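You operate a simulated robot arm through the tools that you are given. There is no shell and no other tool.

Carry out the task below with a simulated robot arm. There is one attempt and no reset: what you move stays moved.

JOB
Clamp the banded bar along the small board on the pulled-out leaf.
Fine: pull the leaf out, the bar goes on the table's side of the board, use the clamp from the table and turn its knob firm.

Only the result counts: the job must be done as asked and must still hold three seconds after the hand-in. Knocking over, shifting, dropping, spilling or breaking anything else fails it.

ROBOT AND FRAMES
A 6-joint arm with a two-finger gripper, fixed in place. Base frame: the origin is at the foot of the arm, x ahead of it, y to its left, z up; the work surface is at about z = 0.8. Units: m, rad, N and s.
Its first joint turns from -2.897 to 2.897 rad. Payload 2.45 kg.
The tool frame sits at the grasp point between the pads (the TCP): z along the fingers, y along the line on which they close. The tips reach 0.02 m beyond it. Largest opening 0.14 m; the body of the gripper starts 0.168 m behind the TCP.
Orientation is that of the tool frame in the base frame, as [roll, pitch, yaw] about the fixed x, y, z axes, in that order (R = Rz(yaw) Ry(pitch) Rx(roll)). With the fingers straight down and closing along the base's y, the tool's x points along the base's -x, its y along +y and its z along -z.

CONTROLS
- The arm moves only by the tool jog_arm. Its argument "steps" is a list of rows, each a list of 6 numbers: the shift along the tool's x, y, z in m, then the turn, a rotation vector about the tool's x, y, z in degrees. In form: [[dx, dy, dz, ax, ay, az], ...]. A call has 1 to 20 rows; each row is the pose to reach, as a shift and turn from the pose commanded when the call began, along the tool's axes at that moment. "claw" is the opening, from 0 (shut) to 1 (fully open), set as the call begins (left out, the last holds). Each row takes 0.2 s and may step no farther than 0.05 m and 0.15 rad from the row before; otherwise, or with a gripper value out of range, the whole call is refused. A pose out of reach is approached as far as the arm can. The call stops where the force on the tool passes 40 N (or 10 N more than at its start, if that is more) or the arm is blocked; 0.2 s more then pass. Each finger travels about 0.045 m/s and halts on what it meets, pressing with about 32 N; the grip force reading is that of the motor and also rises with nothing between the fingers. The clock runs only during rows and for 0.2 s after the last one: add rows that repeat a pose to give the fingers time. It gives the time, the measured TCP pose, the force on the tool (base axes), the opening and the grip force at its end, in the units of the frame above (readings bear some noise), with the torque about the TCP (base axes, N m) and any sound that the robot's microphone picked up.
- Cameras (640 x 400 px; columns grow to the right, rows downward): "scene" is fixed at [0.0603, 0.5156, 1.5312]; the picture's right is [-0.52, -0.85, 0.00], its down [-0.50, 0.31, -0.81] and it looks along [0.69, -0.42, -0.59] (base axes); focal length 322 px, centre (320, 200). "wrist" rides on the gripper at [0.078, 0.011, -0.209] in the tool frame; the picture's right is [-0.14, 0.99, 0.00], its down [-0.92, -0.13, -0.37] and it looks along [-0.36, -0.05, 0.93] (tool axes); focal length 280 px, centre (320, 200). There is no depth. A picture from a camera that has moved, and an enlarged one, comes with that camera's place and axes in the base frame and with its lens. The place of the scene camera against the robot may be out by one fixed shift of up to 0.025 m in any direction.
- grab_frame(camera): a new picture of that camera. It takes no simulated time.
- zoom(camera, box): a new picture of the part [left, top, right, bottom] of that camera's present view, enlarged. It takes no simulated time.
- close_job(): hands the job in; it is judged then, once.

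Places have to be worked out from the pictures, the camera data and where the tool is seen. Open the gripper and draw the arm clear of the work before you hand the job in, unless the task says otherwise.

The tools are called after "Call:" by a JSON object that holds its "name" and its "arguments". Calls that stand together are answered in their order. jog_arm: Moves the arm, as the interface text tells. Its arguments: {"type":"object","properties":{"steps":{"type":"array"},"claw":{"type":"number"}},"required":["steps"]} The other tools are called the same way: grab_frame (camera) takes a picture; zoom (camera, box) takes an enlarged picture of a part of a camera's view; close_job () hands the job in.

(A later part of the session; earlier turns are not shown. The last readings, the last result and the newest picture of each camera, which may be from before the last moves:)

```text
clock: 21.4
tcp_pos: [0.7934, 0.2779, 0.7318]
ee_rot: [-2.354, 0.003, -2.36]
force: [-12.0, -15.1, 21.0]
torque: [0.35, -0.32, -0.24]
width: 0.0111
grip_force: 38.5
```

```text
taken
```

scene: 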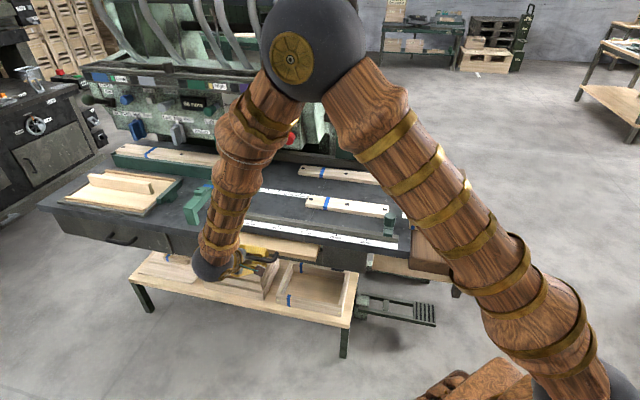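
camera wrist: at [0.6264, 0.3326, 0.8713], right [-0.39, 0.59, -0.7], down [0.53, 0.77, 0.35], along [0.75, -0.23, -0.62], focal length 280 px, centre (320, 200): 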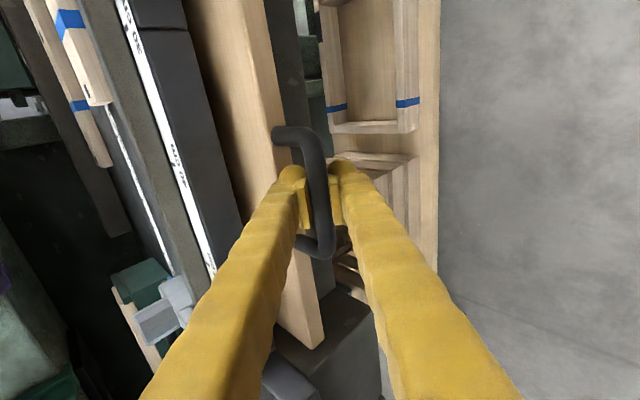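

The leaf is sliding out cleanly, now about 5 cm. I'll keep pulling, with a small relief for the sideways and upward load.

Call:
{"name": "jog_arm", "arguments": {"steps": [[0.001, 0.002, -0.005, 0, 0, 0], [0.002, 0.0065, -0.0095, 0, 0, 0], [0.002, 0.0135, -0.0165, 0, 0, 0], [0.002, 0.0205, -0.0235, 0, 0, 0], [0.002, 0.0275, -0.0305, 0, 0, 0], [0.002, 0.0345, -0.0375, 0, 0, 0], [0.002, 0.0415, -0.0445, 0, 0, 0], [0.002, 0.0485, -0.0515, 0, 0, 0]]}}

Call:
{"name": "grab_frame", "arguments": {"camera": "wrist"}}

Call:
{"name": "grab_frame", "arguments": {"camera": "scene"}}

```text
clock: 22.1
tcp_pos: [0.7781, 0.2924, 0.7307]
ee_rot: [-2.356, 0.002, -2.357]
force: [1.3, 4.5, -5.1]
torque: [0.4, -0.41, -0.24]
width: 0.0113
grip_force: 38.6
stopped in row 3: the force on the tool passed its limit at 42 N (the readings are from after the stop); the commanded pose is now the measured one
```

```text
taken
camera wrist: at [0.612, 0.346, 0.8719], right [-0.4, 0.59, -0.7], down [0.53, 0.77, 0.35], along [0.75, -0.23, -0.62], focal length 280 px, centre (320, 200)
```

wrist: 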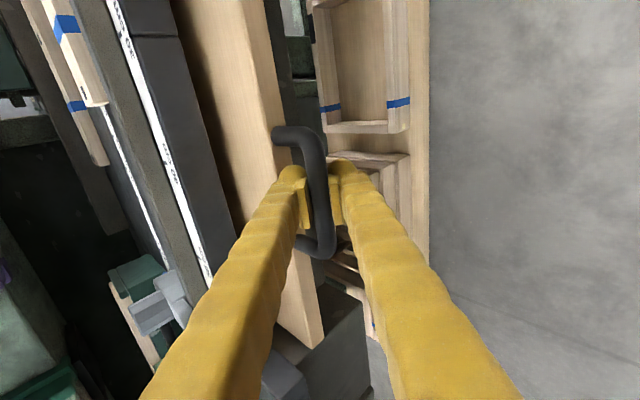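

```text
taken
```

scene: 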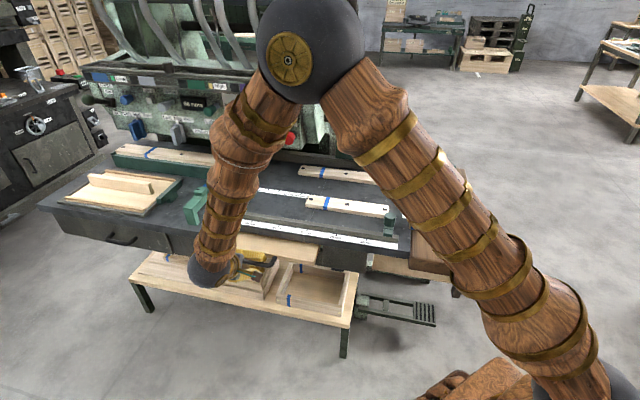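

Pulling faster passes the force limit, so I'll go on at the slower rate that worked.

Call:
{"name": "jog_arm", "arguments": {"steps": [[0, 0.002, -0.002, 0, 0, 0], [0, 0.0055, -0.0055, 0, 0, 0], [0, 0.009, -0.009, 0, 0, 0], [0, 0.0125, -0.0125, 0, 0, 0], [0, 0.016, -0.016, 0, 0, 0], [0, 0.0195, -0.0195, 0, 0, 0], [0, 0.023, -0.023, 0, 0, 0], [0, 0.0265, -0.0265, 0, 0, 0], [0, 0.03, -0.03, 0, 0, 0], [0, 0.0335, -0.0335, 0, 0, 0], [0, 0.037, -0.037, 0, 0, 0], [0, 0.0405, -0.0405, 0, 0, 0], [0, 0.044, -0.044, 0, 0, 0], [0, 0.0475, -0.0475, 0, 0, 0], [0, 0.051, -0.051, 0, 0, 0], [0, 0.0545, -0.0545, 0, 0, 0]]}}

Call:
{"name": "grab_frame", "arguments": {"camera": "wrist"}}

Call:
{"name": "grab_frame", "arguments": {"camera": "scene"}}

```text
clock: 25.5
tcp_pos: [0.7227, 0.3462, 0.7322]
ee_rot: [-2.353, 0.003, -2.357]
force: [5.8, 2.9, -22.2]
torque: [0.3, -0.41, -0.29]
width: 0.011
grip_force: 38.5
```

```text
taken
camera wrist: at [0.5576, 0.4001, 0.8721], right [-0.4, 0.59, -0.7], down [0.53, 0.77, 0.35], along [0.75, -0.23, -0.62], focal length 280 px, centre (320, 200)
```

wrist: 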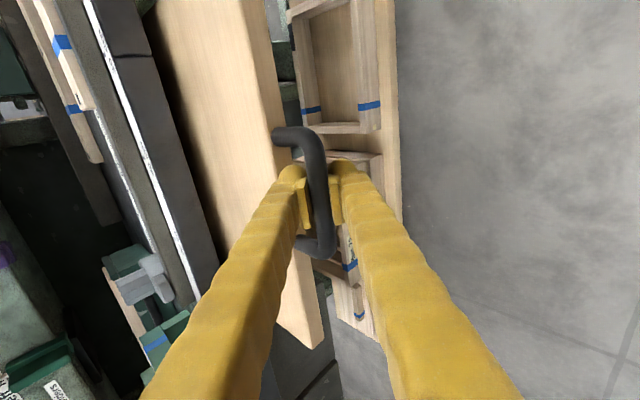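

```text
taken
```

scene: 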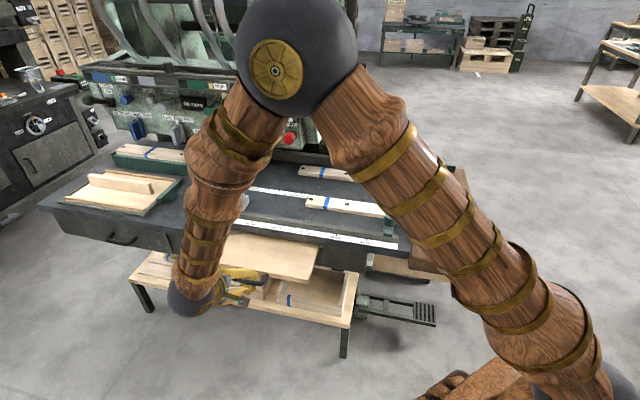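

The leaf is about 14 cm out, with a clean wood top and no board visible yet. I'll keep pulling.

Call:
{"name": "jog_arm", "arguments": {"steps": [[0, 0.003, -0.001, 0, 0, 0], [0, 0.0065, -0.0045, 0, 0, 0], [0, 0.01, -0.008, 0, 0, 0], [0, 0.0135, -0.0115, 0, 0, 0], [0, 0.017, -0.015, 0, 0, 0], [0, 0.0205, -0.0185, 0, 0, 0], [0, 0.024, -0.022, 0, 0, 0], [0, 0.0275, -0.0255, 0, 0, 0], [0, 0.031, -0.029, 0, 0, 0], [0, 0.0345, -0.0325, 0, 0, 0], [0, 0.038, -0.036, 0, 0, 0], [0, 0.0415, -0.0395, 0, 0, 0], [0, 0.045, -0.043, 0, 0, 0], [0, 0.0485, -0.0465, 0, 0, 0], [0, 0.052, -0.05, 0, 0, 0], [0, 0.0555, -0.0535, 0, 0, 0], [0, 0.059, -0.057, 0, 0, 0], [0, 0.0625, -0.0605, 0, 0, 0]]}}

Call:
{"name": "grab_frame", "arguments": {"camera": "wrist"}}

Call:
{"name": "grab_frame", "arguments": {"camera": "scene"}}

```text
clock: 26.8
tcp_pos: [0.7087, 0.363, 0.7327]
ee_rot: [-2.354, 0.005, -2.36]
force: [-6.0, -1.7, 8.4]
torque: [0.15, -0.16, -0.35]
width: 0.0112
grip_force: 38.1
stopped in row 6: the force on the tool passed its limit at 41 N (the readings are from after the stop); the commanded pose is now the measured one
```

```text
taken
camera wrist: at [0.5423, 0.4154, 0.8716], right [-0.39, 0.59, -0.7], down [0.53, 0.77, 0.35], along [0.75, -0.23, -0.62], focal length 280 px, centre (320, 200)
```

wrist: 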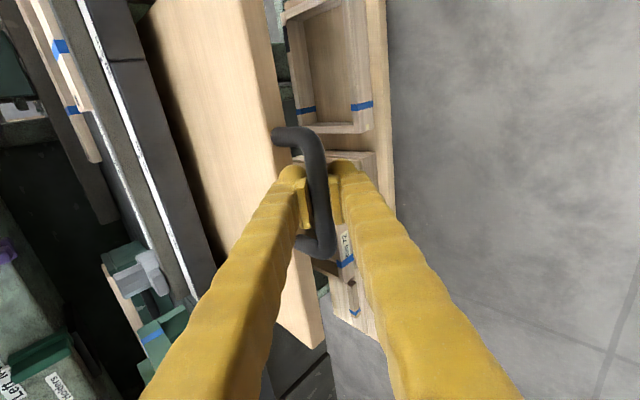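

```text
taken
```

scene: 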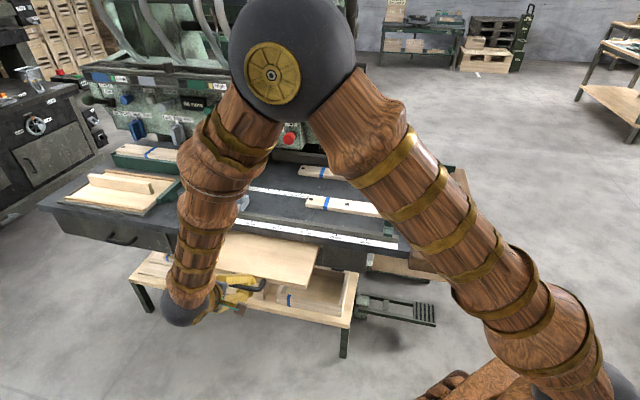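

Call:
{"name": "jog_arm", "arguments": {"steps": [[0, 0.002, -0.002, 0, 0, 0], [0, 0.005, -0.005, 0, 0, 0], [0, 0.008, -0.008, 0, 0, 0], [0, 0.011, -0.011, 0, 0, 0], [0, 0.014, -0.014, 0, 0, 0], [0, 0.017, -0.017, 0, 0, 0], [0, 0.02, -0.02, 0, 0, 0], [0, 0.023, -0.023, 0, 0, 0], [0, 0.026, -0.026, 0, 0, 0], [0, 0.029, -0.029, 0, 0, 0], [0, 0.032, -0.032, 0, 0, 0], [0, 0.035, -0.035, 0, 0, 0], [0, 0.038, -0.038, 0, 0, 0], [0, 0.041, -0.041, 0, 0, 0]]}}

Call:
{"name": "grab_frame", "arguments": {"camera": "wrist"}}

Call:
{"name": "grab_frame", "arguments": {"camera": "scene"}}

```text
clock: 28.5
tcp_pos: [0.6874, 0.3836, 0.7313]
ee_rot: [-2.352, 0.006, -2.36]
force: [-8.4, -2.7, 10.3]
torque: [0.22, -0.17, -0.25]
width: 0.0113
grip_force: 38.3
stopped in row 8: the force on the tool passed its limit at 41 N (the readings are from after the stop); the commanded pose is now the measured one
```

```text
taken
camera wrist: at [0.5202, 0.4376, 0.8715], right [-0.39, 0.59, -0.7], down [0.53, 0.77, 0.35], along [0.75, -0.23, -0.62], focal length 280 px, centre (320, 200)
```

wrist: 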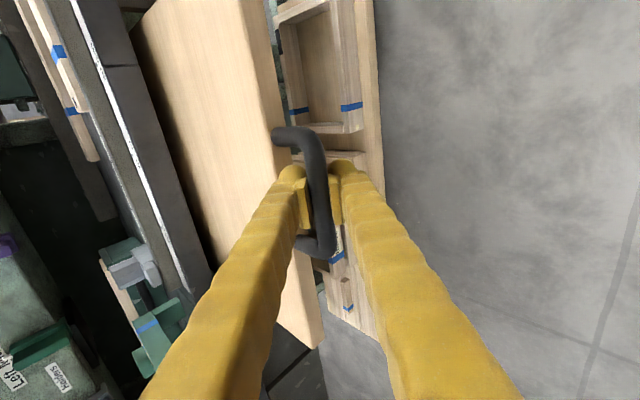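

```text
taken
```

scene: 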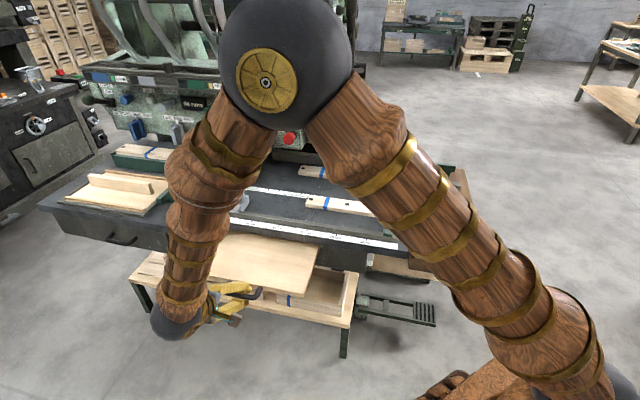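

Still sliding, now about 20 cm out. I'll continue in similar bursts.

Call:
{"name": "jog_arm", "arguments": {"steps": [[0, 0.002, -0.002, 0, 0, 0], [0, 0.005, -0.005, 0, 0, 0], [0, 0.008, -0.008, 0, 0, 0], [0, 0.011, -0.011, 0, 0, 0], [0, 0.014, -0.014, 0, 0, 0], [0, 0.017, -0.017, 0, 0, 0], [0, 0.02, -0.02, 0, 0, 0], [0, 0.023, -0.023, 0, 0, 0], [0, 0.026, -0.026, 0, 0, 0], [0, 0.029, -0.029, 0, 0, 0], [0, 0.032, -0.032, 0, 0, 0], [0, 0.035, -0.035, 0, 0, 0], [0, 0.038, -0.038, 0, 0, 0], [0, 0.041, -0.041, 0, 0, 0]]}}

Call:
{"name": "grab_frame", "arguments": {"camera": "wrist"}}

Call:
{"name": "grab_frame", "arguments": {"camera": "scene"}}

```text
clock: 31.5
tcp_pos: [0.6466, 0.4245, 0.7307]
ee_rot: [-2.354, 0.006, -2.361]
force: [-14.8, -18.2, 30.9]
torque: [0.29, -0.24, -0.22]
width: 0.011
grip_force: 37.9
```

```text
taken
camera wrist: at [0.4798, 0.478, 0.8713], right [-0.39, 0.59, -0.7], down [0.53, 0.77, 0.35], along [0.75, -0.23, -0.62], focal length 280 px, centre (320, 200)
```

wrist: 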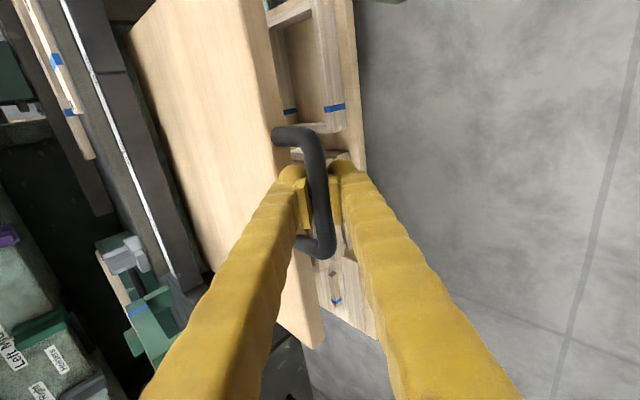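

```text
taken
```

scene: 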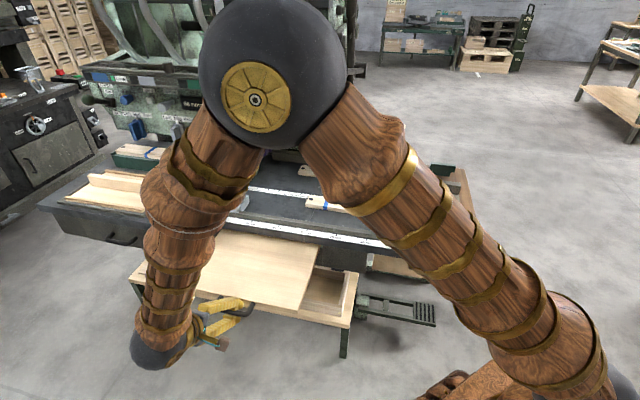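

No board yet, and the leaf is about 25 cm out. I'll keep pulling towards its stop.

Call:
{"name": "jog_arm", "arguments": {"steps": [[0, 0.001, -0.002, 0, 0, 0], [0, 0.0035, -0.0045, 0, 0, 0], [0, 0.0065, -0.0075, 0, 0, 0], [0, 0.0095, -0.0105, 0, 0, 0], [0, 0.0125, -0.0135, 0, 0, 0], [0, 0.0155, -0.0165, 0, 0, 0], [0, 0.0185, -0.0195, 0, 0, 0], [0, 0.0215, -0.0225, 0, 0, 0], [0, 0.0245, -0.0255, 0, 0, 0], [0, 0.0275, -0.0285, 0, 0, 0], [0, 0.0305, -0.0315, 0, 0, 0], [0, 0.0335, -0.0345, 0, 0, 0], [0, 0.0365, -0.0375, 0, 0, 0], [0, 0.0395, -0.0405, 0, 0, 0]]}}

Call:
{"name": "grab_frame", "arguments": {"camera": "wrist"}}

Call:
{"name": "grab_frame", "arguments": {"camera": "scene"}}

```text
clock: 32.3
tcp_pos: [0.6441, 0.4271, 0.731]
ee_rot: [-2.351, 0.004, -2.361]
force: [1.0, -1.1, 1.9]
torque: [0.2, -0.21, -0.21]
width: 0.0111
grip_force: 38.0
stopped in row 3: the force on the tool passed its limit at 58 N (the readings are from after the stop); the commanded pose is now the measured one
```

```text
taken
camera wrist: at [0.4765, 0.4821, 0.8712], right [-0.39, 0.59, -0.7], down [0.53, 0.77, 0.35], along [0.75, -0.24, -0.62], focal length 280 px, centre (320, 200)
```

wrist: 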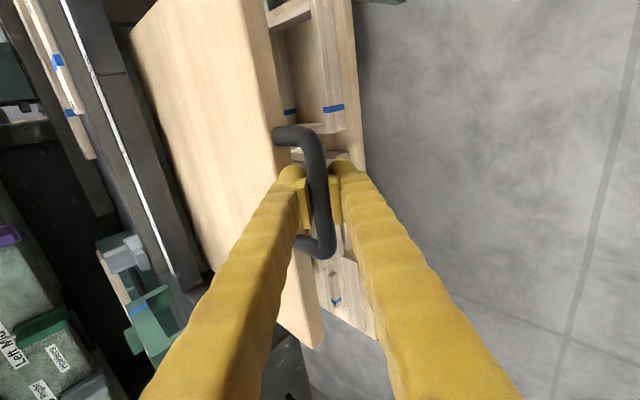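

```text
taken
```

scene: 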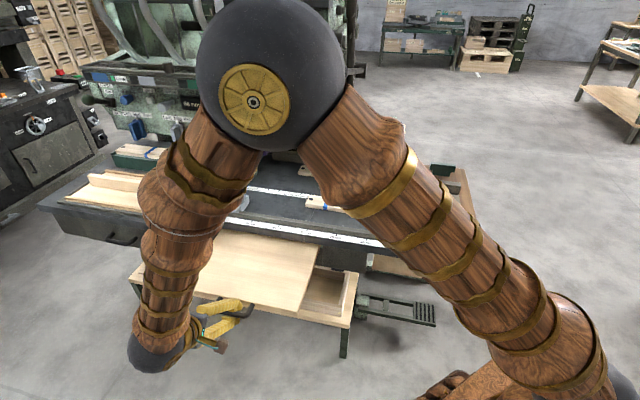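

A sharp 58 N spike suggests the end stop. I'll try one gentle pull to confirm.

Call:
{"name": "jog_arm", "arguments": {"steps": [[0, 0.001, -0.001, 0, 0, 0], [0, 0.003, -0.003, 0, 0, 0], [0, 0.005, -0.005, 0, 0, 0], [0, 0.007, -0.007, 0, 0, 0], [0, 0.009, -0.009, 0, 0, 0]]}}

Call:
{"name": "zoom", "arguments": {"camera": "scene", "box": [200, 170, 400, 330]}}

```text
clock: 32.8
tcp_pos: [0.6435, 0.4284, 0.7308]
ee_rot: [-2.35, 0.002, -2.362]
force: [2.4, 1.4, -1.0]
torque: [0.17, -0.19, -0.24]
width: 0.011
grip_force: 38.4
stopped in row 2: the force on the tool passed its limit at 44 N (the readings are from after the stop); the commanded pose is now the measured one
```

```text
2.50 times, centred on (300, 250) of scene
camera zoom: at [0.0603, 0.5156, 1.5312], right [-0.52, -0.85, 0.0], down [-0.5, 0.31, -0.81], along [0.69, -0.42, -0.59], focal length 804 px, centre (370, 75)
```

zoom: 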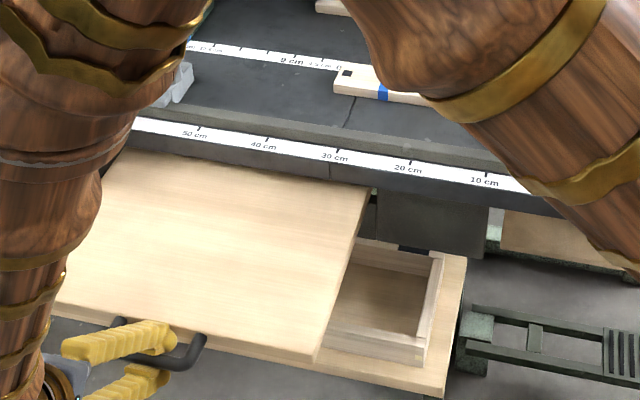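

The leaf is at its stop, about 25 cm out. I'll let go, back away along the finger axis, and look at the whole leaf.

Call:
{"name": "jog_arm", "arguments": {"claw": 0.25, "steps": [[0, 0, 0, 0, 0, 0], [0, 0, 0, 0, 0, 0], [0, 0, -0.02, 0, 0, 0], [0, 0, -0.05, 0, 0, 0], [0, 0, -0.09, 0, 0, 0], [0, 0, -0.13, 0, 0, 0]]}}

Call:
{"name": "grab_frame", "arguments": {"camera": "wrist"}}

Call:
{"name": "grab_frame", "arguments": {"camera": "scene"}}

```text
clock: 34.2
tcp_pos: [0.5757, 0.4926, 0.8219]
ee_rot: [-2.35, 0.0, -2.363]
force: [0.8, -0.5, 0.4]
torque: [0.01, -0.02, -0.02]
width: 0.035
grip_force: 0.1
```

```text
taken
camera wrist: at [0.4091, 0.5482, 0.9624], right [-0.39, 0.59, -0.71], down [0.53, 0.77, 0.35], along [0.75, -0.24, -0.62], focal length 280 px, centre (320, 200)
```

wrist: 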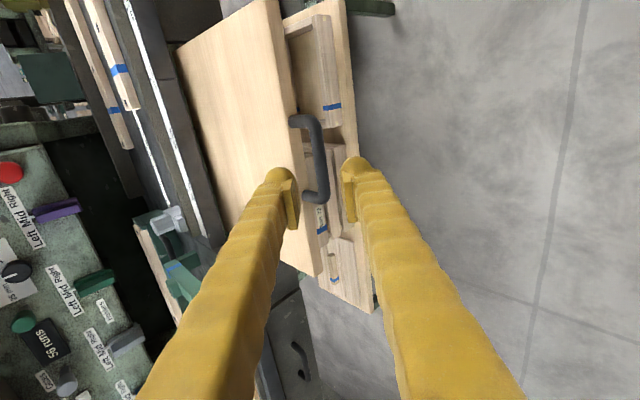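

```text
taken
```

scene: 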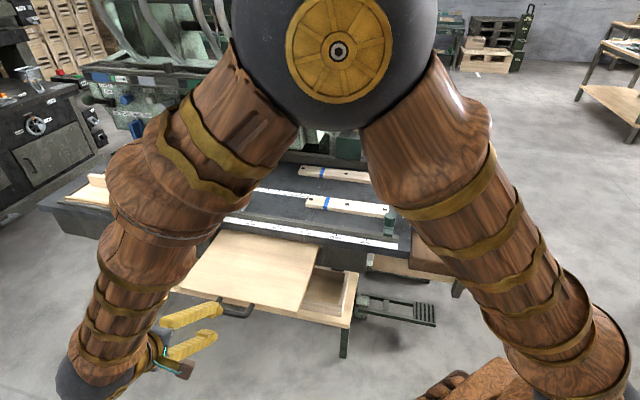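

The leaf top looks bare from here. I'll raise the arm and set the tool vertical for a view from above.

Call:
{"name": "jog_arm", "arguments": {"claw": 1.0, "steps": [[0, -0.031, -0.0185, -5.6, 0, 0], [0, -0.062, -0.037, -11.2, 0, 0], [0, -0.093, -0.0555, -16.9, 0, 0], [0, -0.124, -0.074, -22.5, 0, 0], [0, -0.155, -0.0925, -28.1, 0, 0], [0, -0.186, -0.111, -33.8, 0, 0], [0, -0.217, -0.1295, -39.4, 0, 0], [0, -0.248, -0.1475, -45, 0, 0]]}}

Call:
{"name": "grab_frame", "arguments": {"camera": "wrist"}}

Call:
{"name": "grab_frame", "arguments": {"camera": "scene"}}

```text
clock: 36.0
tcp_pos: [0.6272, 0.4426, 1.1016]
ee_rot: [-3.135, 0.001, -2.361]
force: [0.5, -0.4, 0.4]
torque: [0.03, 0.03, -0.02]
width: 0.14
grip_force: 0.0
```

```text
taken
camera wrist: at [0.5629, 0.3942, 1.3112], right [-0.6, 0.8, -0.01], down [0.74, 0.56, 0.37], along [0.3, 0.22, -0.93], focal length 280 px, centre (320, 200)
```

wrist: 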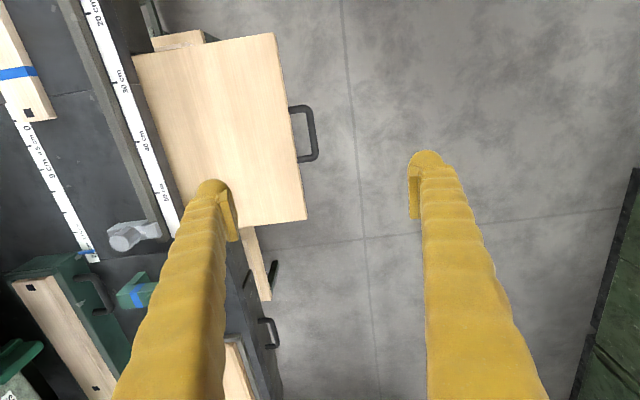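

```text
taken
```

scene: 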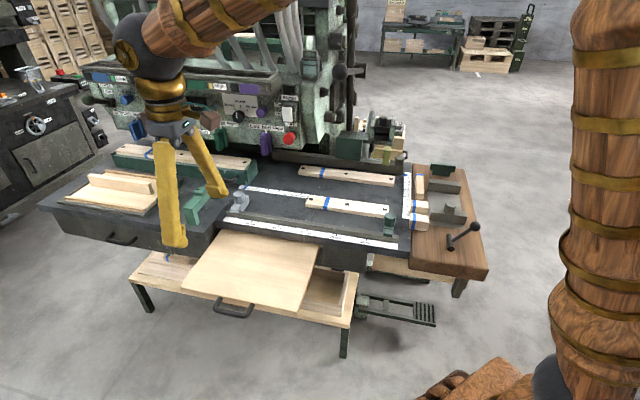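

The leaf is bare, so the small board must be one of the loose parts. I'll move the camera to the right side of the table for close views of the dark-green clamp candidate and the small banded pieces.

Call:
{"name": "jog_arm", "arguments": {"steps": [[0.0345, -0.0293, 0.004, 0, 0, 4.17], [0.069, -0.0586, 0.008, 0, 0, 8.33], [0.1035, -0.0878, 0.0125, 0, 0, 12.5], [0.138, -0.117, 0.017, 0, 0, 16.67], [0.172, -0.146, 0.021, 0, 0, 20.83], [0.2065, -0.1755, 0.025, 0, 0, 25], [0.241, -0.205, 0.029, 0, 0, 29.17], [0.275, -0.234, 0.033, 0, 0, 33.33], [0.31, -0.263, 0.0375, 0, 0, 37.5], [0.344, -0.2925, 0.042, 0, 0, 41.67], [0.379, -0.322, 0.046, 0, 0, 45.83], [0.413, -0.351, 0.05, 0, 0, 50]]}}

Call:
{"name": "grab_frame", "arguments": {"camera": "wrist"}}

Call:
{"name": "grab_frame", "arguments": {"camera": "scene"}}

```text
clock: 38.6
tcp_pos: [0.5763, -0.0967, 1.0539]
ee_rot: [-3.137, 0.008, 3.047]
force: [0.2, -1.0, -0.1]
torque: [-0.01, 0.04, 0.02]
width: 0.1402
grip_force: 0.0
```

```text
taken
camera wrist: at [0.4971, -0.0785, 1.2639], right [0.23, 0.97, 0.0], down [0.9, -0.21, 0.38], along [0.36, -0.09, -0.93], focal length 280 px, centre (320, 200)
```

wrist: 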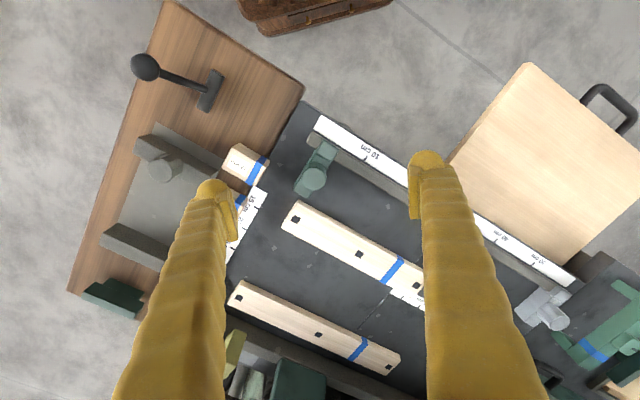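

```text
taken
```

scene: 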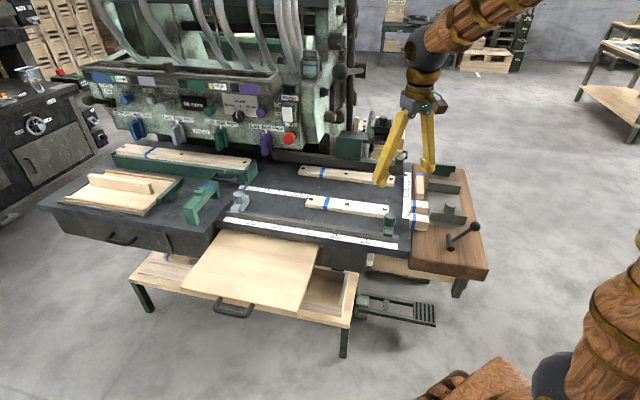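

I'll zoom into several regions of this closer view.

Call:
{"name": "zoom", "arguments": {"camera": "wrist", "box": [270, 100, 430, 220]}}

Call:
{"name": "zoom", "arguments": {"camera": "wrist", "box": [70, 100, 290, 320]}}

Call:
{"name": "zoom", "arguments": {"camera": "wrist", "box": [440, 50, 640, 280]}}

Call:
{"name": "zoom", "arguments": {"camera": "wrist", "box": [220, 190, 430, 380]}}

Call:
{"name": "zoom", "arguments": {"camera": "scene", "box": [330, 90, 480, 200]}}

Call:
{"name": "zoom", "arguments": {"camera": "scene", "box": [70, 60, 310, 190]}}

```text
3.33 times, centred on (350, 160) of wrist
camera zoom: at [0.4971, -0.0785, 1.2639], right [0.23, 0.97, 0.0], down [0.9, -0.21, 0.38], along [0.36, -0.09, -0.93], focal length 935 px, centre (220, 333)
```

zoom: 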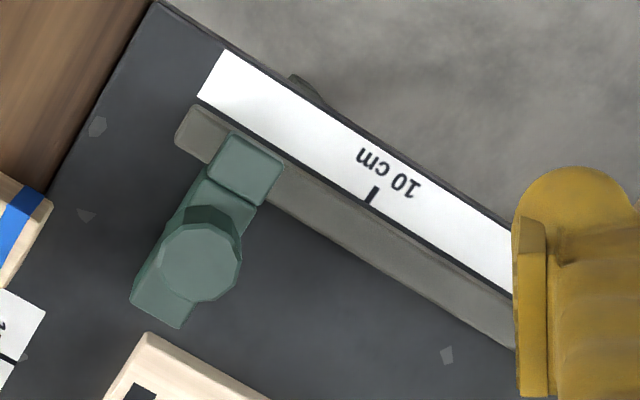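

```text
1.82 times, centred on (180, 210) of wrist
camera zoom: at [0.4971, -0.0785, 1.2639], right [0.23, 0.97, 0.0], down [0.9, -0.21, 0.38], along [0.36, -0.09, -0.93], focal length 510 px, centre (574, 182)
```

zoom: 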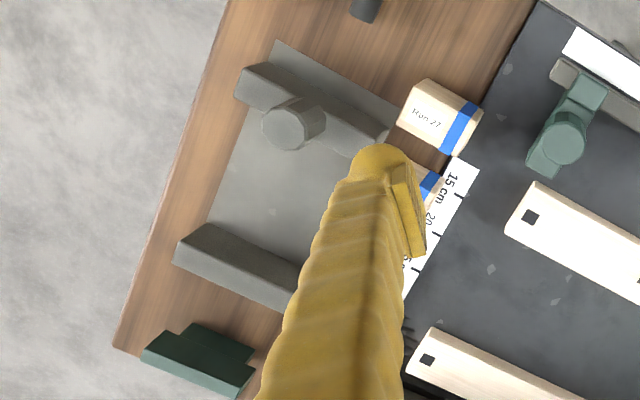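

```text
1.74 times, centred on (540, 165) of wrist
camera zoom: at [0.4971, -0.0785, 1.2639], right [0.23, 0.97, 0.0], down [0.9, -0.21, 0.38], along [0.36, -0.09, -0.93], focal length 488 px, centre (-63, 261)
```

zoom: 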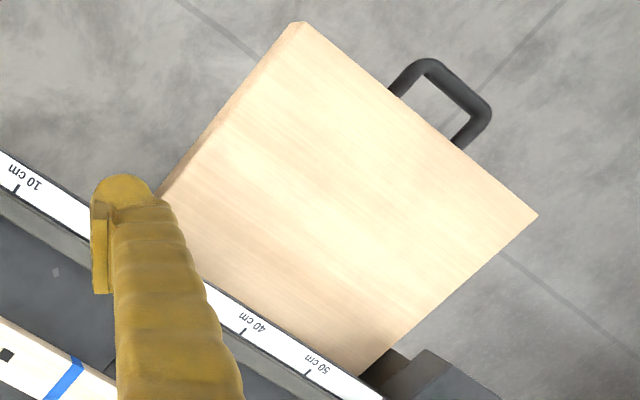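

```text
2.11 times, centred on (325, 285) of wrist
camera zoom: at [0.4971, -0.0785, 1.2639], right [0.23, 0.97, 0.0], down [0.9, -0.21, 0.38], along [0.36, -0.09, -0.93], focal length 590 px, centre (310, 21)
```

zoom: 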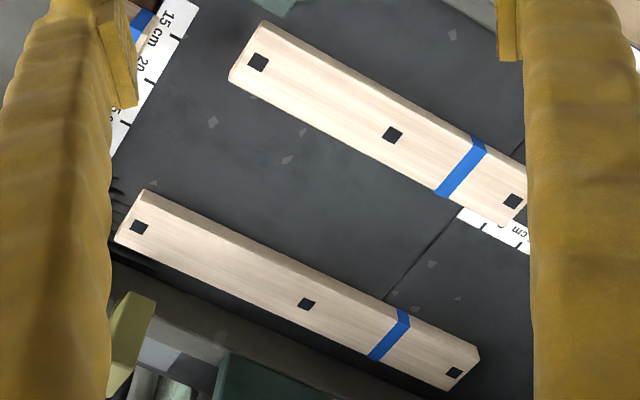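

```text
3.64 times, centred on (405, 145) of scene
camera zoom: at [0.0603, 0.5156, 1.5312], right [-0.52, -0.85, 0.0], down [-0.5, 0.31, -0.81], along [0.69, -0.42, -0.59], focal length 1170 px, centre (11, 400)
```

zoom: 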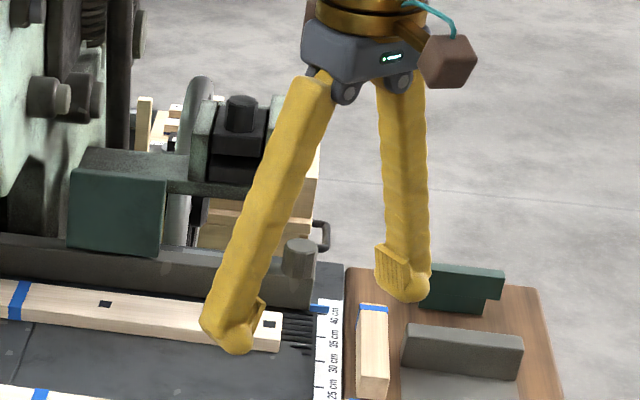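

```text
2.67 times, centred on (190, 125) of scene
camera zoom: at [0.0603, 0.5156, 1.5312], right [-0.52, -0.85, 0.0], down [-0.5, 0.31, -0.81], along [0.69, -0.42, -0.59], focal length 858 px, centre (667, 400)
```

zoom: 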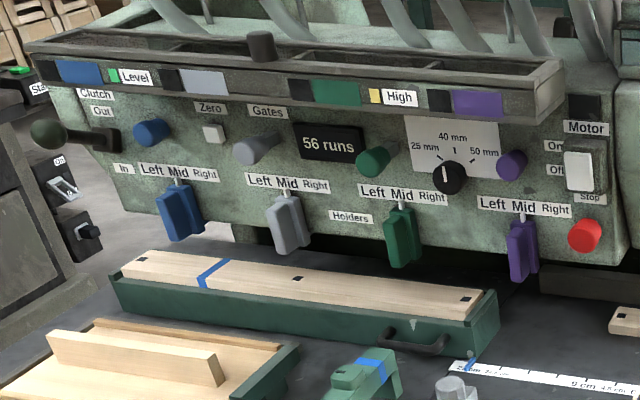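

The two long bars look alike and each has a band. The leaf looks bare, but part of it may still be under the table. I'll go back there and look along the leaf at a low angle, under the table edge.

Call:
{"name": "jog_arm", "arguments": {"steps": [[-0.007, 0.043, 0, 0, 0, 3.6], [-0.0144, 0.0866, 0, 0, 0, 7.2], [-0.0216, 0.13, 0, 0, 0, 10.8], [-0.029, 0.173, 0, 0, 0, 14.4], [-0.036, 0.2166, 0, 0, 0, 18], [-0.0433, 0.26, 0, 0, 0, 21.6], [-0.05, 0.303, 0, 0, 0, 25.2], [-0.058, 0.3466, 0, 0, 0, 28.8], [-0.065, 0.39, 0, 0, 0, 32.4], [-0.072, 0.433, 0, 0, 0, 36], [-0.0794, 0.4766, 0, 0, 0, 39.6]]}}

Call:
{"name": "grab_frame", "arguments": {"camera": "wrist"}}

```text
clock: 41.0
tcp_pos: [0.7019, 0.3717, 1.053]
ee_rot: [3.139, 0.008, 2.354]
force: [0.2, 0.7, 0.2]
torque: [0.0, -0.02, -0.05]
width: 0.1399
grip_force: 0.1
```

```text
taken
camera wrist: at [0.6523, 0.4339, 1.263], right [0.8, 0.6, 0.0], down [0.56, -0.74, 0.38], along [0.23, -0.3, -0.93], focal length 280 px, centre (320, 200)
```

wrist: 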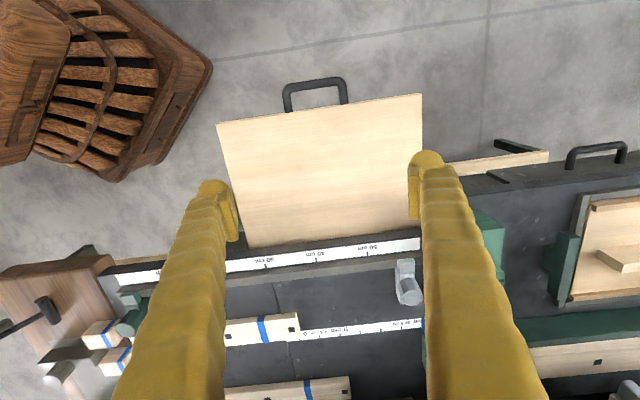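

Now I'll tilt for the low look under the edge.

Call:
{"name": "jog_arm", "arguments": {"steps": [[-0.005, 0, 0.025, 0, -8, 0], [-0.01, 0, 0.05, 0, -16, 0], [-0.016, 0, 0.075, 0, -24, 0], [-0.022, 0, 0.1, 0, -32, 0], [-0.028, 0, 0.12, 0, -40, 0], [-0.034, 0, 0.14, 0, -48, 0], [-0.04, 0, 0.16, 0, -56, 0], [-0.045, 0, 0.18, 0, -63, 0], [-0.05, 0, 0.2, 0, -70, 0]]}}

Call:
{"name": "grab_frame", "arguments": {"camera": "wrist"}}

Call:
{"name": "grab_frame", "arguments": {"camera": "scene"}}

```text
clock: 43.0
tcp_pos: [0.7406, 0.3342, 0.854]
ee_rot: [3.131, 1.23, 2.349]
force: [0.0, -0.6, -0.5]
torque: [0.0, 0.03, -0.01]
width: 0.1397
grip_force: 0.0
```

```text
taken
camera wrist: at [0.5889, 0.4992, 0.8513], right [0.73, 0.67, 0.13], down [-0.12, -0.06, 0.99], along [0.67, -0.74, 0.03], focal length 280 px, centre (320, 200)
```

wrist: 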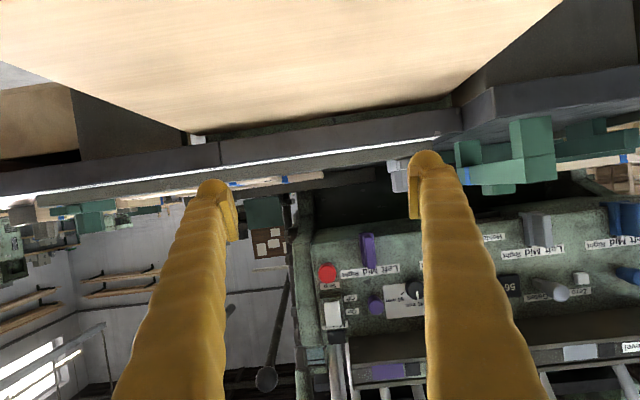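

```text
taken
```

scene: 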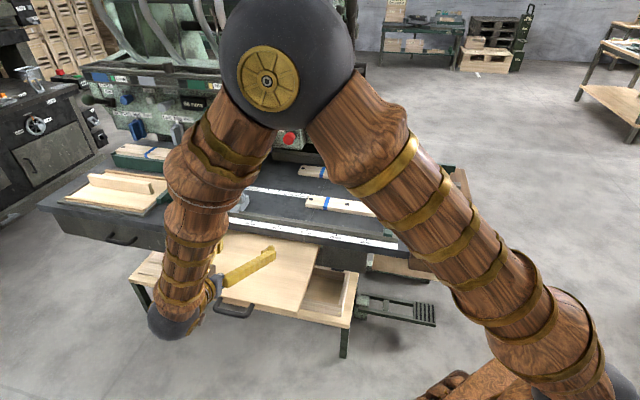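

The picture is upside down in this pose. I'll zoom in on the slot under the table edge and on the clamps seen side-on.

Call:
{"name": "zoom", "arguments": {"camera": "wrist", "box": [180, 90, 470, 200]}}

Call:
{"name": "zoom", "arguments": {"camera": "wrist", "box": [440, 100, 640, 220]}}

Call:
{"name": "zoom", "arguments": {"camera": "wrist", "box": [0, 150, 200, 280]}}

Call:
{"name": "zoom", "arguments": {"camera": "scene", "box": [100, 220, 340, 340]}}

```text
2.21 times, centred on (325, 145) of wrist
camera zoom: at [0.5889, 0.4992, 0.8513], right [0.73, 0.67, 0.13], down [-0.12, -0.06, 0.99], along [0.67, -0.74, 0.03], focal length 619 px, centre (309, 321)
```

zoom: 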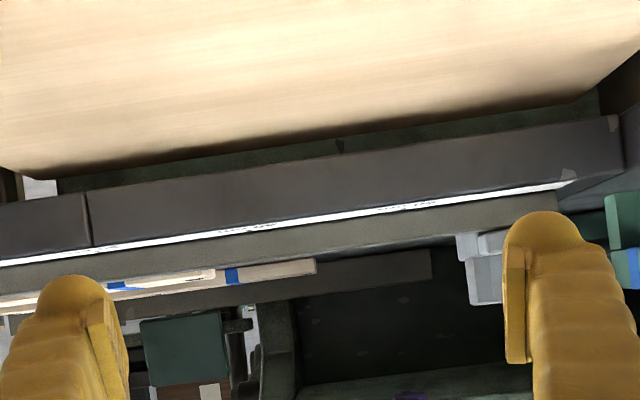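

```text
3.20 times, centred on (540, 160) of wrist
camera zoom: at [0.5889, 0.4992, 0.8513], right [0.73, 0.67, 0.13], down [-0.12, -0.06, 0.99], along [0.67, -0.74, 0.03], focal length 897 px, centre (-384, 328)
```

zoom: 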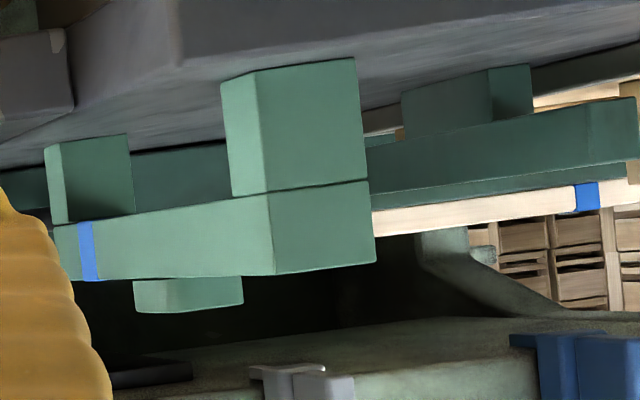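

```text
3.08 times, centred on (100, 215) of wrist
camera zoom: at [0.5889, 0.4992, 0.8513], right [0.73, 0.67, 0.13], down [-0.12, -0.06, 0.99], along [0.67, -0.74, 0.03], focal length 863 px, centre (997, 154)
```

zoom: 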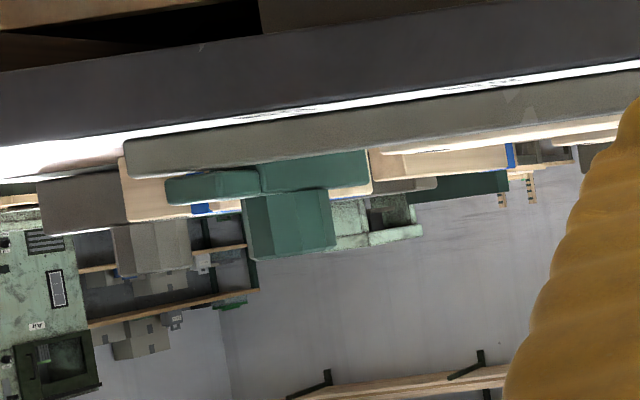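

```text
2.67 times, centred on (220, 280) of scene
camera zoom: at [0.0603, 0.5156, 1.5312], right [-0.52, -0.85, 0.0], down [-0.5, 0.31, -0.81], along [0.69, -0.42, -0.59], focal length 858 px, centre (587, -13)
```

zoom: 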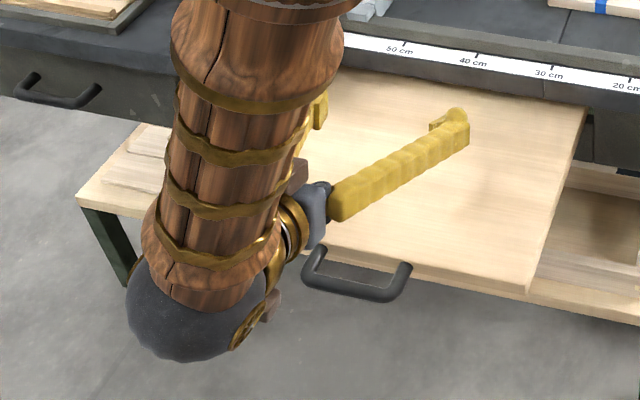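

No board is on the visible part, but I can't quite see inside the slot. I'll lower the camera about 6 cm to look straight into it.

Call:
{"name": "jog_arm", "arguments": {"steps": [[0.019, 0, 0.007, 0, 0, 0], [0.038, 0, 0.014, 0, 0, 0], [0.0545, 0, 0.02, 0, 0, 0]]}}

Call:
{"name": "zoom", "arguments": {"camera": "wrist", "box": [180, 90, 470, 220]}}

Call:
{"name": "grab_frame", "arguments": {"camera": "wrist"}}

```text
clock: 43.8
tcp_pos: [0.7398, 0.3341, 0.7939]
ee_rot: [3.132, 1.228, 2.349]
force: [-0.5, 0.4, -0.9]
torque: [-0.02, -0.02, -0.03]
width: 0.14
grip_force: 0.0
```

```text
2.21 times, centred on (325, 155) of wrist
camera zoom: at [0.5898, 0.4986, 0.7919], right [0.73, 0.67, 0.13], down [-0.12, -0.07, 0.99], along [0.67, -0.74, 0.03], focal length 619 px, centre (309, 299)
```

zoom: 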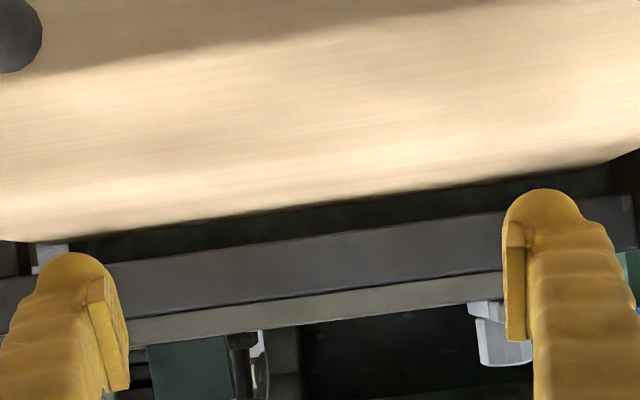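

```text
taken
camera wrist: at [0.5898, 0.4986, 0.7919], right [0.73, 0.67, 0.13], down [-0.12, -0.07, 0.99], along [0.67, -0.74, 0.03], focal length 280 px, centre (320, 200)
```

wrist: 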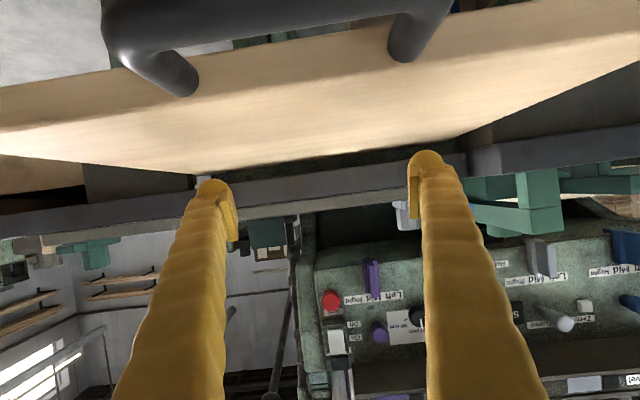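

There is nothing in the slot, so the leaf really is bare. I'll rise, untilt, and survey the right-hand side again from closer for anything I haven't identified.

Call:
{"name": "jog_arm", "arguments": {"steps": [[-0.026, 0, -0.0095, 0, 8, 0], [-0.052, 0, -0.019, 0, 16, 0], [-0.078, 0, -0.0285, 0, 24, 0], [-0.104, 0, -0.038, 0, 32, 0], [-0.131, 0, -0.0475, 0, 40, 0], [-0.157, 0, -0.057, 0, 48, 0], [-0.183, 0, -0.0665, 0, 56, 0], [-0.209, 0, -0.076, 0, 63, 0], [-0.235, 0, -0.085, 0, 70, 0]]}}

Call:
{"name": "grab_frame", "arguments": {"camera": "wrist"}}

Call:
{"name": "grab_frame", "arguments": {"camera": "scene"}}

```text
clock: 45.8
tcp_pos: [0.7388, 0.3353, 1.0456]
ee_rot: [3.14, 0.005, 2.358]
force: [-0.7, -0.6, -0.3]
torque: [-0.02, -0.02, -0.01]
width: 0.14
grip_force: 0.0
```

```text
taken
camera wrist: at [0.6895, 0.3977, 1.2543], right [0.8, 0.6, 0.0], down [0.56, -0.74, 0.37], along [0.23, -0.3, -0.93], focal length 280 px, centre (320, 200)
```

wrist: 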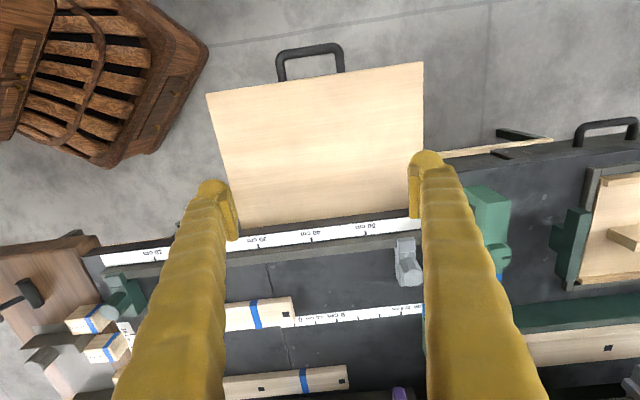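

```text
taken
```

scene: 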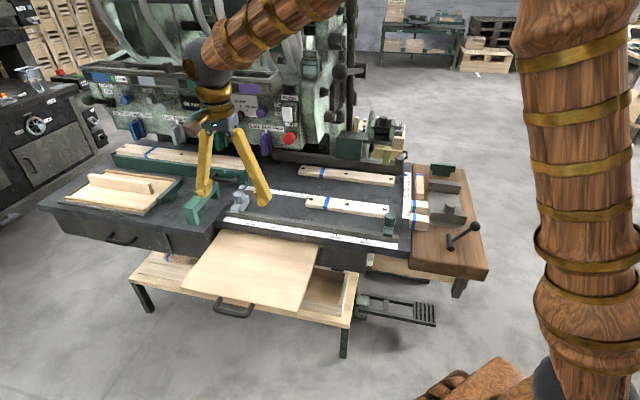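

Call:
{"name": "jog_arm", "arguments": {"steps": [[-0.025, -0.0391, 0.003, 0, 0, -1.06], [-0.05, -0.0782, 0.006, 0, 0, -2.13], [-0.075, -0.1174, 0.01, 0, 0, -3.2], [-0.1, -0.1565, 0.013, 0, 0, -4.26], [-0.125, -0.1956, 0.016, 0, 0, -5.3], [-0.15, -0.2347, 0.019, 0, 0, -6.4], [-0.175, -0.2739, 0.022, 0, 0, -7.45], [-0.2, -0.313, 0.026, 0, 0, -8.5], [-0.225, -0.3521, 0.029, 0, 0, -9.6], [-0.25, -0.3912, 0.032, 0, 0, -10.6], [-0.275, -0.4303, 0.035, 0, 0, -11.7], [-0.3, -0.4695, 0.038, 0, 0, -12.8], [-0.325, -0.5086, 0.042, 0, 0, -13.8], [-0.35, -0.5477, 0.045, 0, 0, -14.9]]}}

Call:
{"name": "grab_frame", "arguments": {"camera": "wrist"}}

Call:
{"name": "zoom", "arguments": {"camera": "wrist", "box": [190, 80, 440, 330]}}

```text
clock: 48.8
tcp_pos: [0.5981, -0.304, 1.0004]
ee_rot: [3.141, 0.007, 2.617]
force: [0.3, -0.3, -0.5]
torque: [-0.01, 0.0, -0.03]
width: 0.1397
grip_force: 0.2
```

```text
taken
camera wrist: at [0.5334, -0.2545, 1.211], right [0.61, 0.79, 0.0], down [0.73, -0.57, 0.38], along [0.3, -0.23, -0.93], focal length 280 px, centre (320, 200)
```

wrist: 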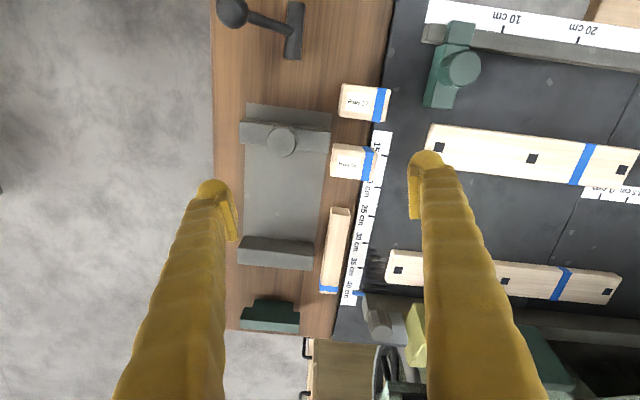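

```text
1.60 times, centred on (315, 205) of wrist
camera zoom: at [0.5334, -0.2545, 1.211], right [0.61, 0.79, 0.0], down [0.73, -0.57, 0.38], along [0.3, -0.23, -0.93], focal length 449 px, centre (328, 192)
```

zoom: 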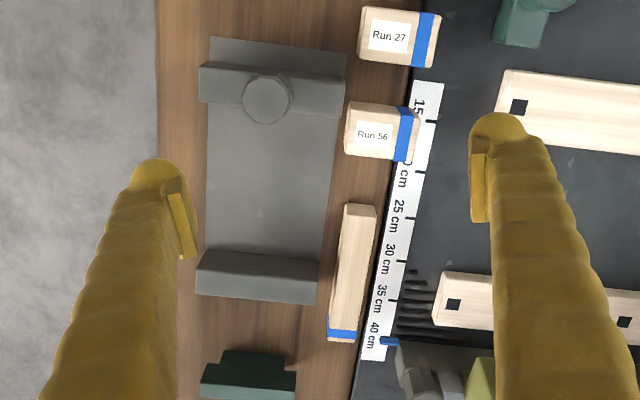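

The right side holds only the vise jig, two labelled "Run" blocks and a short banded stick. I'll inspect the left table more closely too, since the green bridge piece with a knob and the upright board are there.

Call:
{"name": "jog_arm", "arguments": {"steps": [[-0.025, 0.04, -0.003, 0, 0, 0], [-0.05, 0.08, -0.006, 0, 0, 0], [-0.075, 0.12, -0.009, 0, 0, 0], [-0.1, 0.16, -0.012, 0, 0, 0], [-0.12, 0.2, -0.015, 0, 0, 0], [-0.135, 0.245, -0.018, 0, 0, 0], [-0.14, 0.29, -0.021, 0, 0, 0], [-0.14, 0.335, -0.024, 0, 0, 0], [-0.135, 0.38, -0.027, 0, 0, 0], [-0.125, 0.425, -0.03, 0, 0, 0], [-0.11, 0.47, -0.033, 0, 0, 0], [-0.09, 0.515, -0.036, 0, 0, 0], [-0.07, 0.56, -0.039, 0, 0, 0], [-0.05, 0.605, -0.042, 0, 0, 0], [-0.03, 0.65, -0.045, 0, 0, 0], [-0.02, 0.695, -0.05, 0, 0, 0]]}}

Call:
{"name": "grab_frame", "arguments": {"camera": "wrist"}}

```text
clock: 50.4
tcp_pos: [0.8525, -0.1324, 1.0227]
ee_rot: [-3.136, 0.004, 2.612]
force: [-25.8, -24.3, 1.4]
torque: [5.89, -6.11, 0.38]
width: 0.1398
grip_force: 0.0
stopped in row 8: the force on the tool passed its limit at 177 N (the readings are from after the stop); the commanded pose is now the measured one
```

```text
taken
camera wrist: at [0.7903, -0.084, 1.2329], right [0.62, 0.79, 0.0], down [0.73, -0.57, 0.37], along [0.29, -0.23, -0.93], focal length 280 px, centre (320, 200)
```

wrist: 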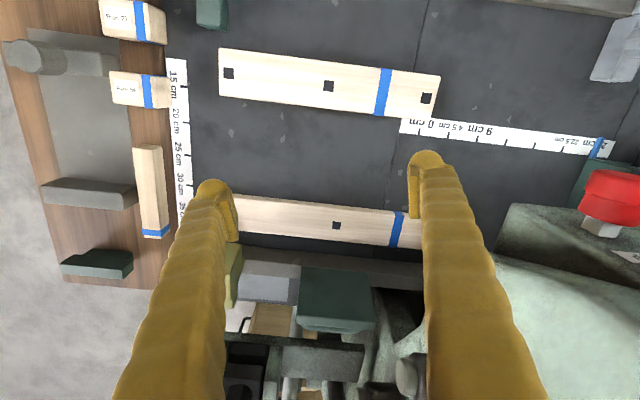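

The path swung the gripper into the machine and it stopped on contact. I'll check the scene for damage and back away along the same path.

Call:
{"name": "grab_frame", "arguments": {"camera": "scene"}}

Call:
{"name": "zoom", "arguments": {"camera": "scene", "box": [240, 60, 420, 180]}}

```text
taken
```

scene: 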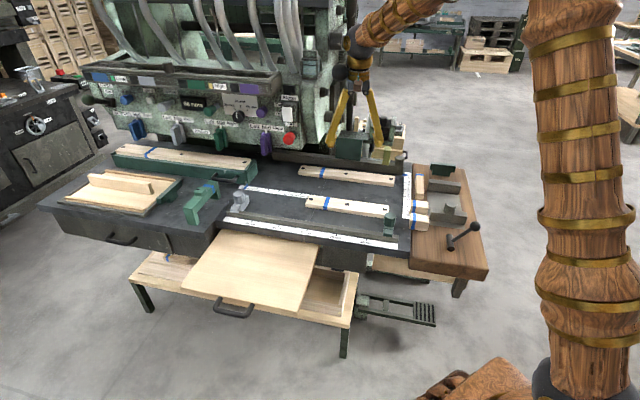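

```text
3.33 times, centred on (330, 120) of scene
camera zoom: at [0.0603, 0.5156, 1.5312], right [-0.52, -0.85, 0.0], down [-0.5, 0.31, -0.81], along [0.69, -0.42, -0.59], focal length 1072 px, centre (287, 467)
```

zoom: 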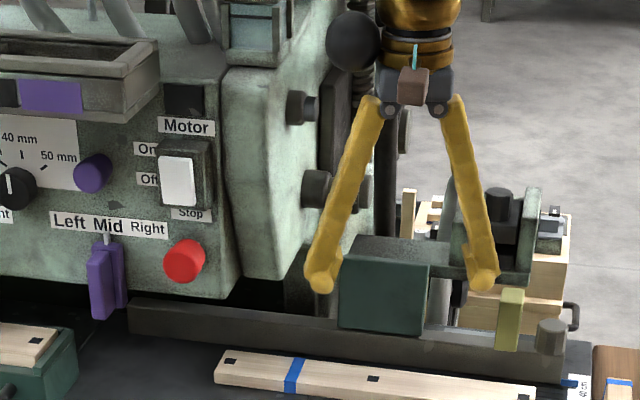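

Nothing looks displaced; the gripper met the fixed machine head. I'll retreat towards the robot.

Call:
{"name": "jog_arm", "arguments": {"steps": [[0.03, -0.02, 0, 0, 0, 0], [0.065, -0.03, 0, 0, 0, 0], [0.11, -0.03, 0, 0, 0, 0], [0.155, -0.03, 0, 0, 0, 0], [0.2, -0.03, 0, 0, 0, 0]]}}

Call:
{"name": "grab_frame", "arguments": {"camera": "wrist"}}

```text
clock: 51.6
tcp_pos: [0.6618, -0.0542, 1.0206]
ee_rot: [-3.138, 0.006, 2.614]
force: [0.5, -0.1, -0.8]
torque: [0.02, -0.01, -0.01]
width: 0.1396
grip_force: 0.0
```

```text
taken
camera wrist: at [0.6004, -0.0061, 1.2316], right [0.62, 0.79, 0.0], down [0.73, -0.57, 0.37], along [0.29, -0.23, -0.93], focal length 280 px, centre (320, 200)
```

wrist: 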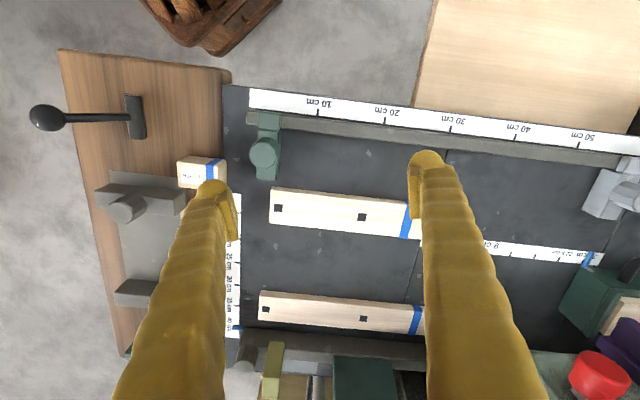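

Clear. Now I'll take a safe straight path to the left side, turning the camera to face the left table.

Call:
{"name": "jog_arm", "arguments": {"steps": [[0.0152, 0.0437, -0.003, 0, 0, -6.7], [0.0304, 0.0873, -0.006, 0, 0, -13.4], [0.0456, 0.131, -0.009, 0, 0, -20.1], [0.0608, 0.1746, -0.012, 0, 0, -26.8], [0.076, 0.2183, -0.015, 0, 0, -33.5], [0.0912, 0.262, -0.018, 0, 0, -40.2], [0.1064, 0.3056, -0.021, 0, 0, -46.9], [0.1216, 0.3493, -0.024, 0, 0, -53.6], [0.1368, 0.393, -0.027, 0, 0, -60.3], [0.152, 0.4366, -0.03, 0, 0, -67]]}}

Call:
{"name": "grab_frame", "arguments": {"camera": "wrist"}}

Call:
{"name": "zoom", "arguments": {"camera": "wrist", "box": [180, 180, 430, 400]}}

```text
clock: 53.8
tcp_pos: [0.7553, 0.3999, 1.0486]
ee_rot: [-3.136, -0.004, -2.5]
force: [-0.2, -0.3, -0.2]
torque: [0.01, -0.01, 0.02]
width: 0.1399
grip_force: 0.1
```

```text
taken
camera wrist: at [0.685, 0.3612, 1.2582], right [-0.48, 0.88, -0.01], down [0.81, 0.45, 0.37], along [0.32, 0.17, -0.93], focal length 280 px, centre (320, 200)
```

wrist: 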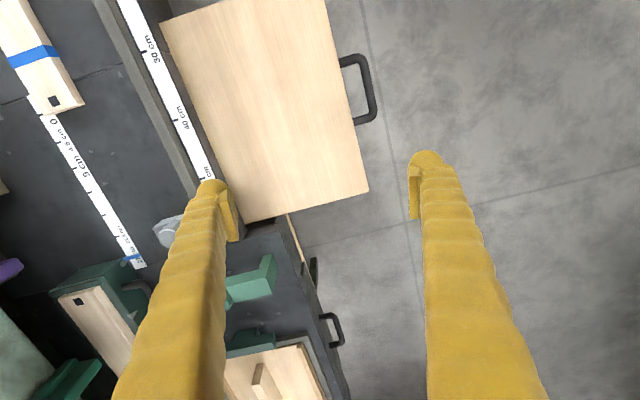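

```text
1.82 times, centred on (305, 290) of wrist
camera zoom: at [0.685, 0.3612, 1.2582], right [-0.48, 0.88, -0.01], down [0.81, 0.45, 0.37], along [0.32, 0.17, -0.93], focal length 510 px, centre (347, 36)
```

zoom: 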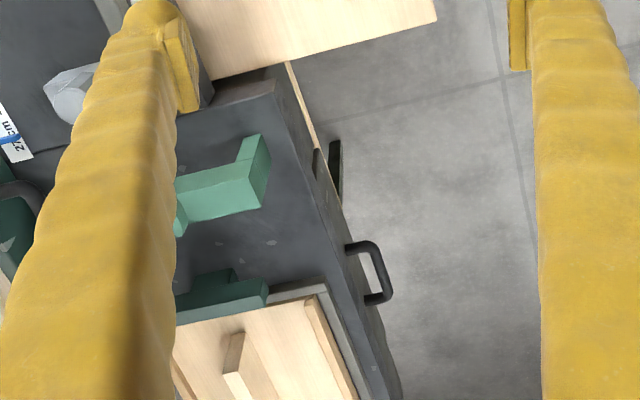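

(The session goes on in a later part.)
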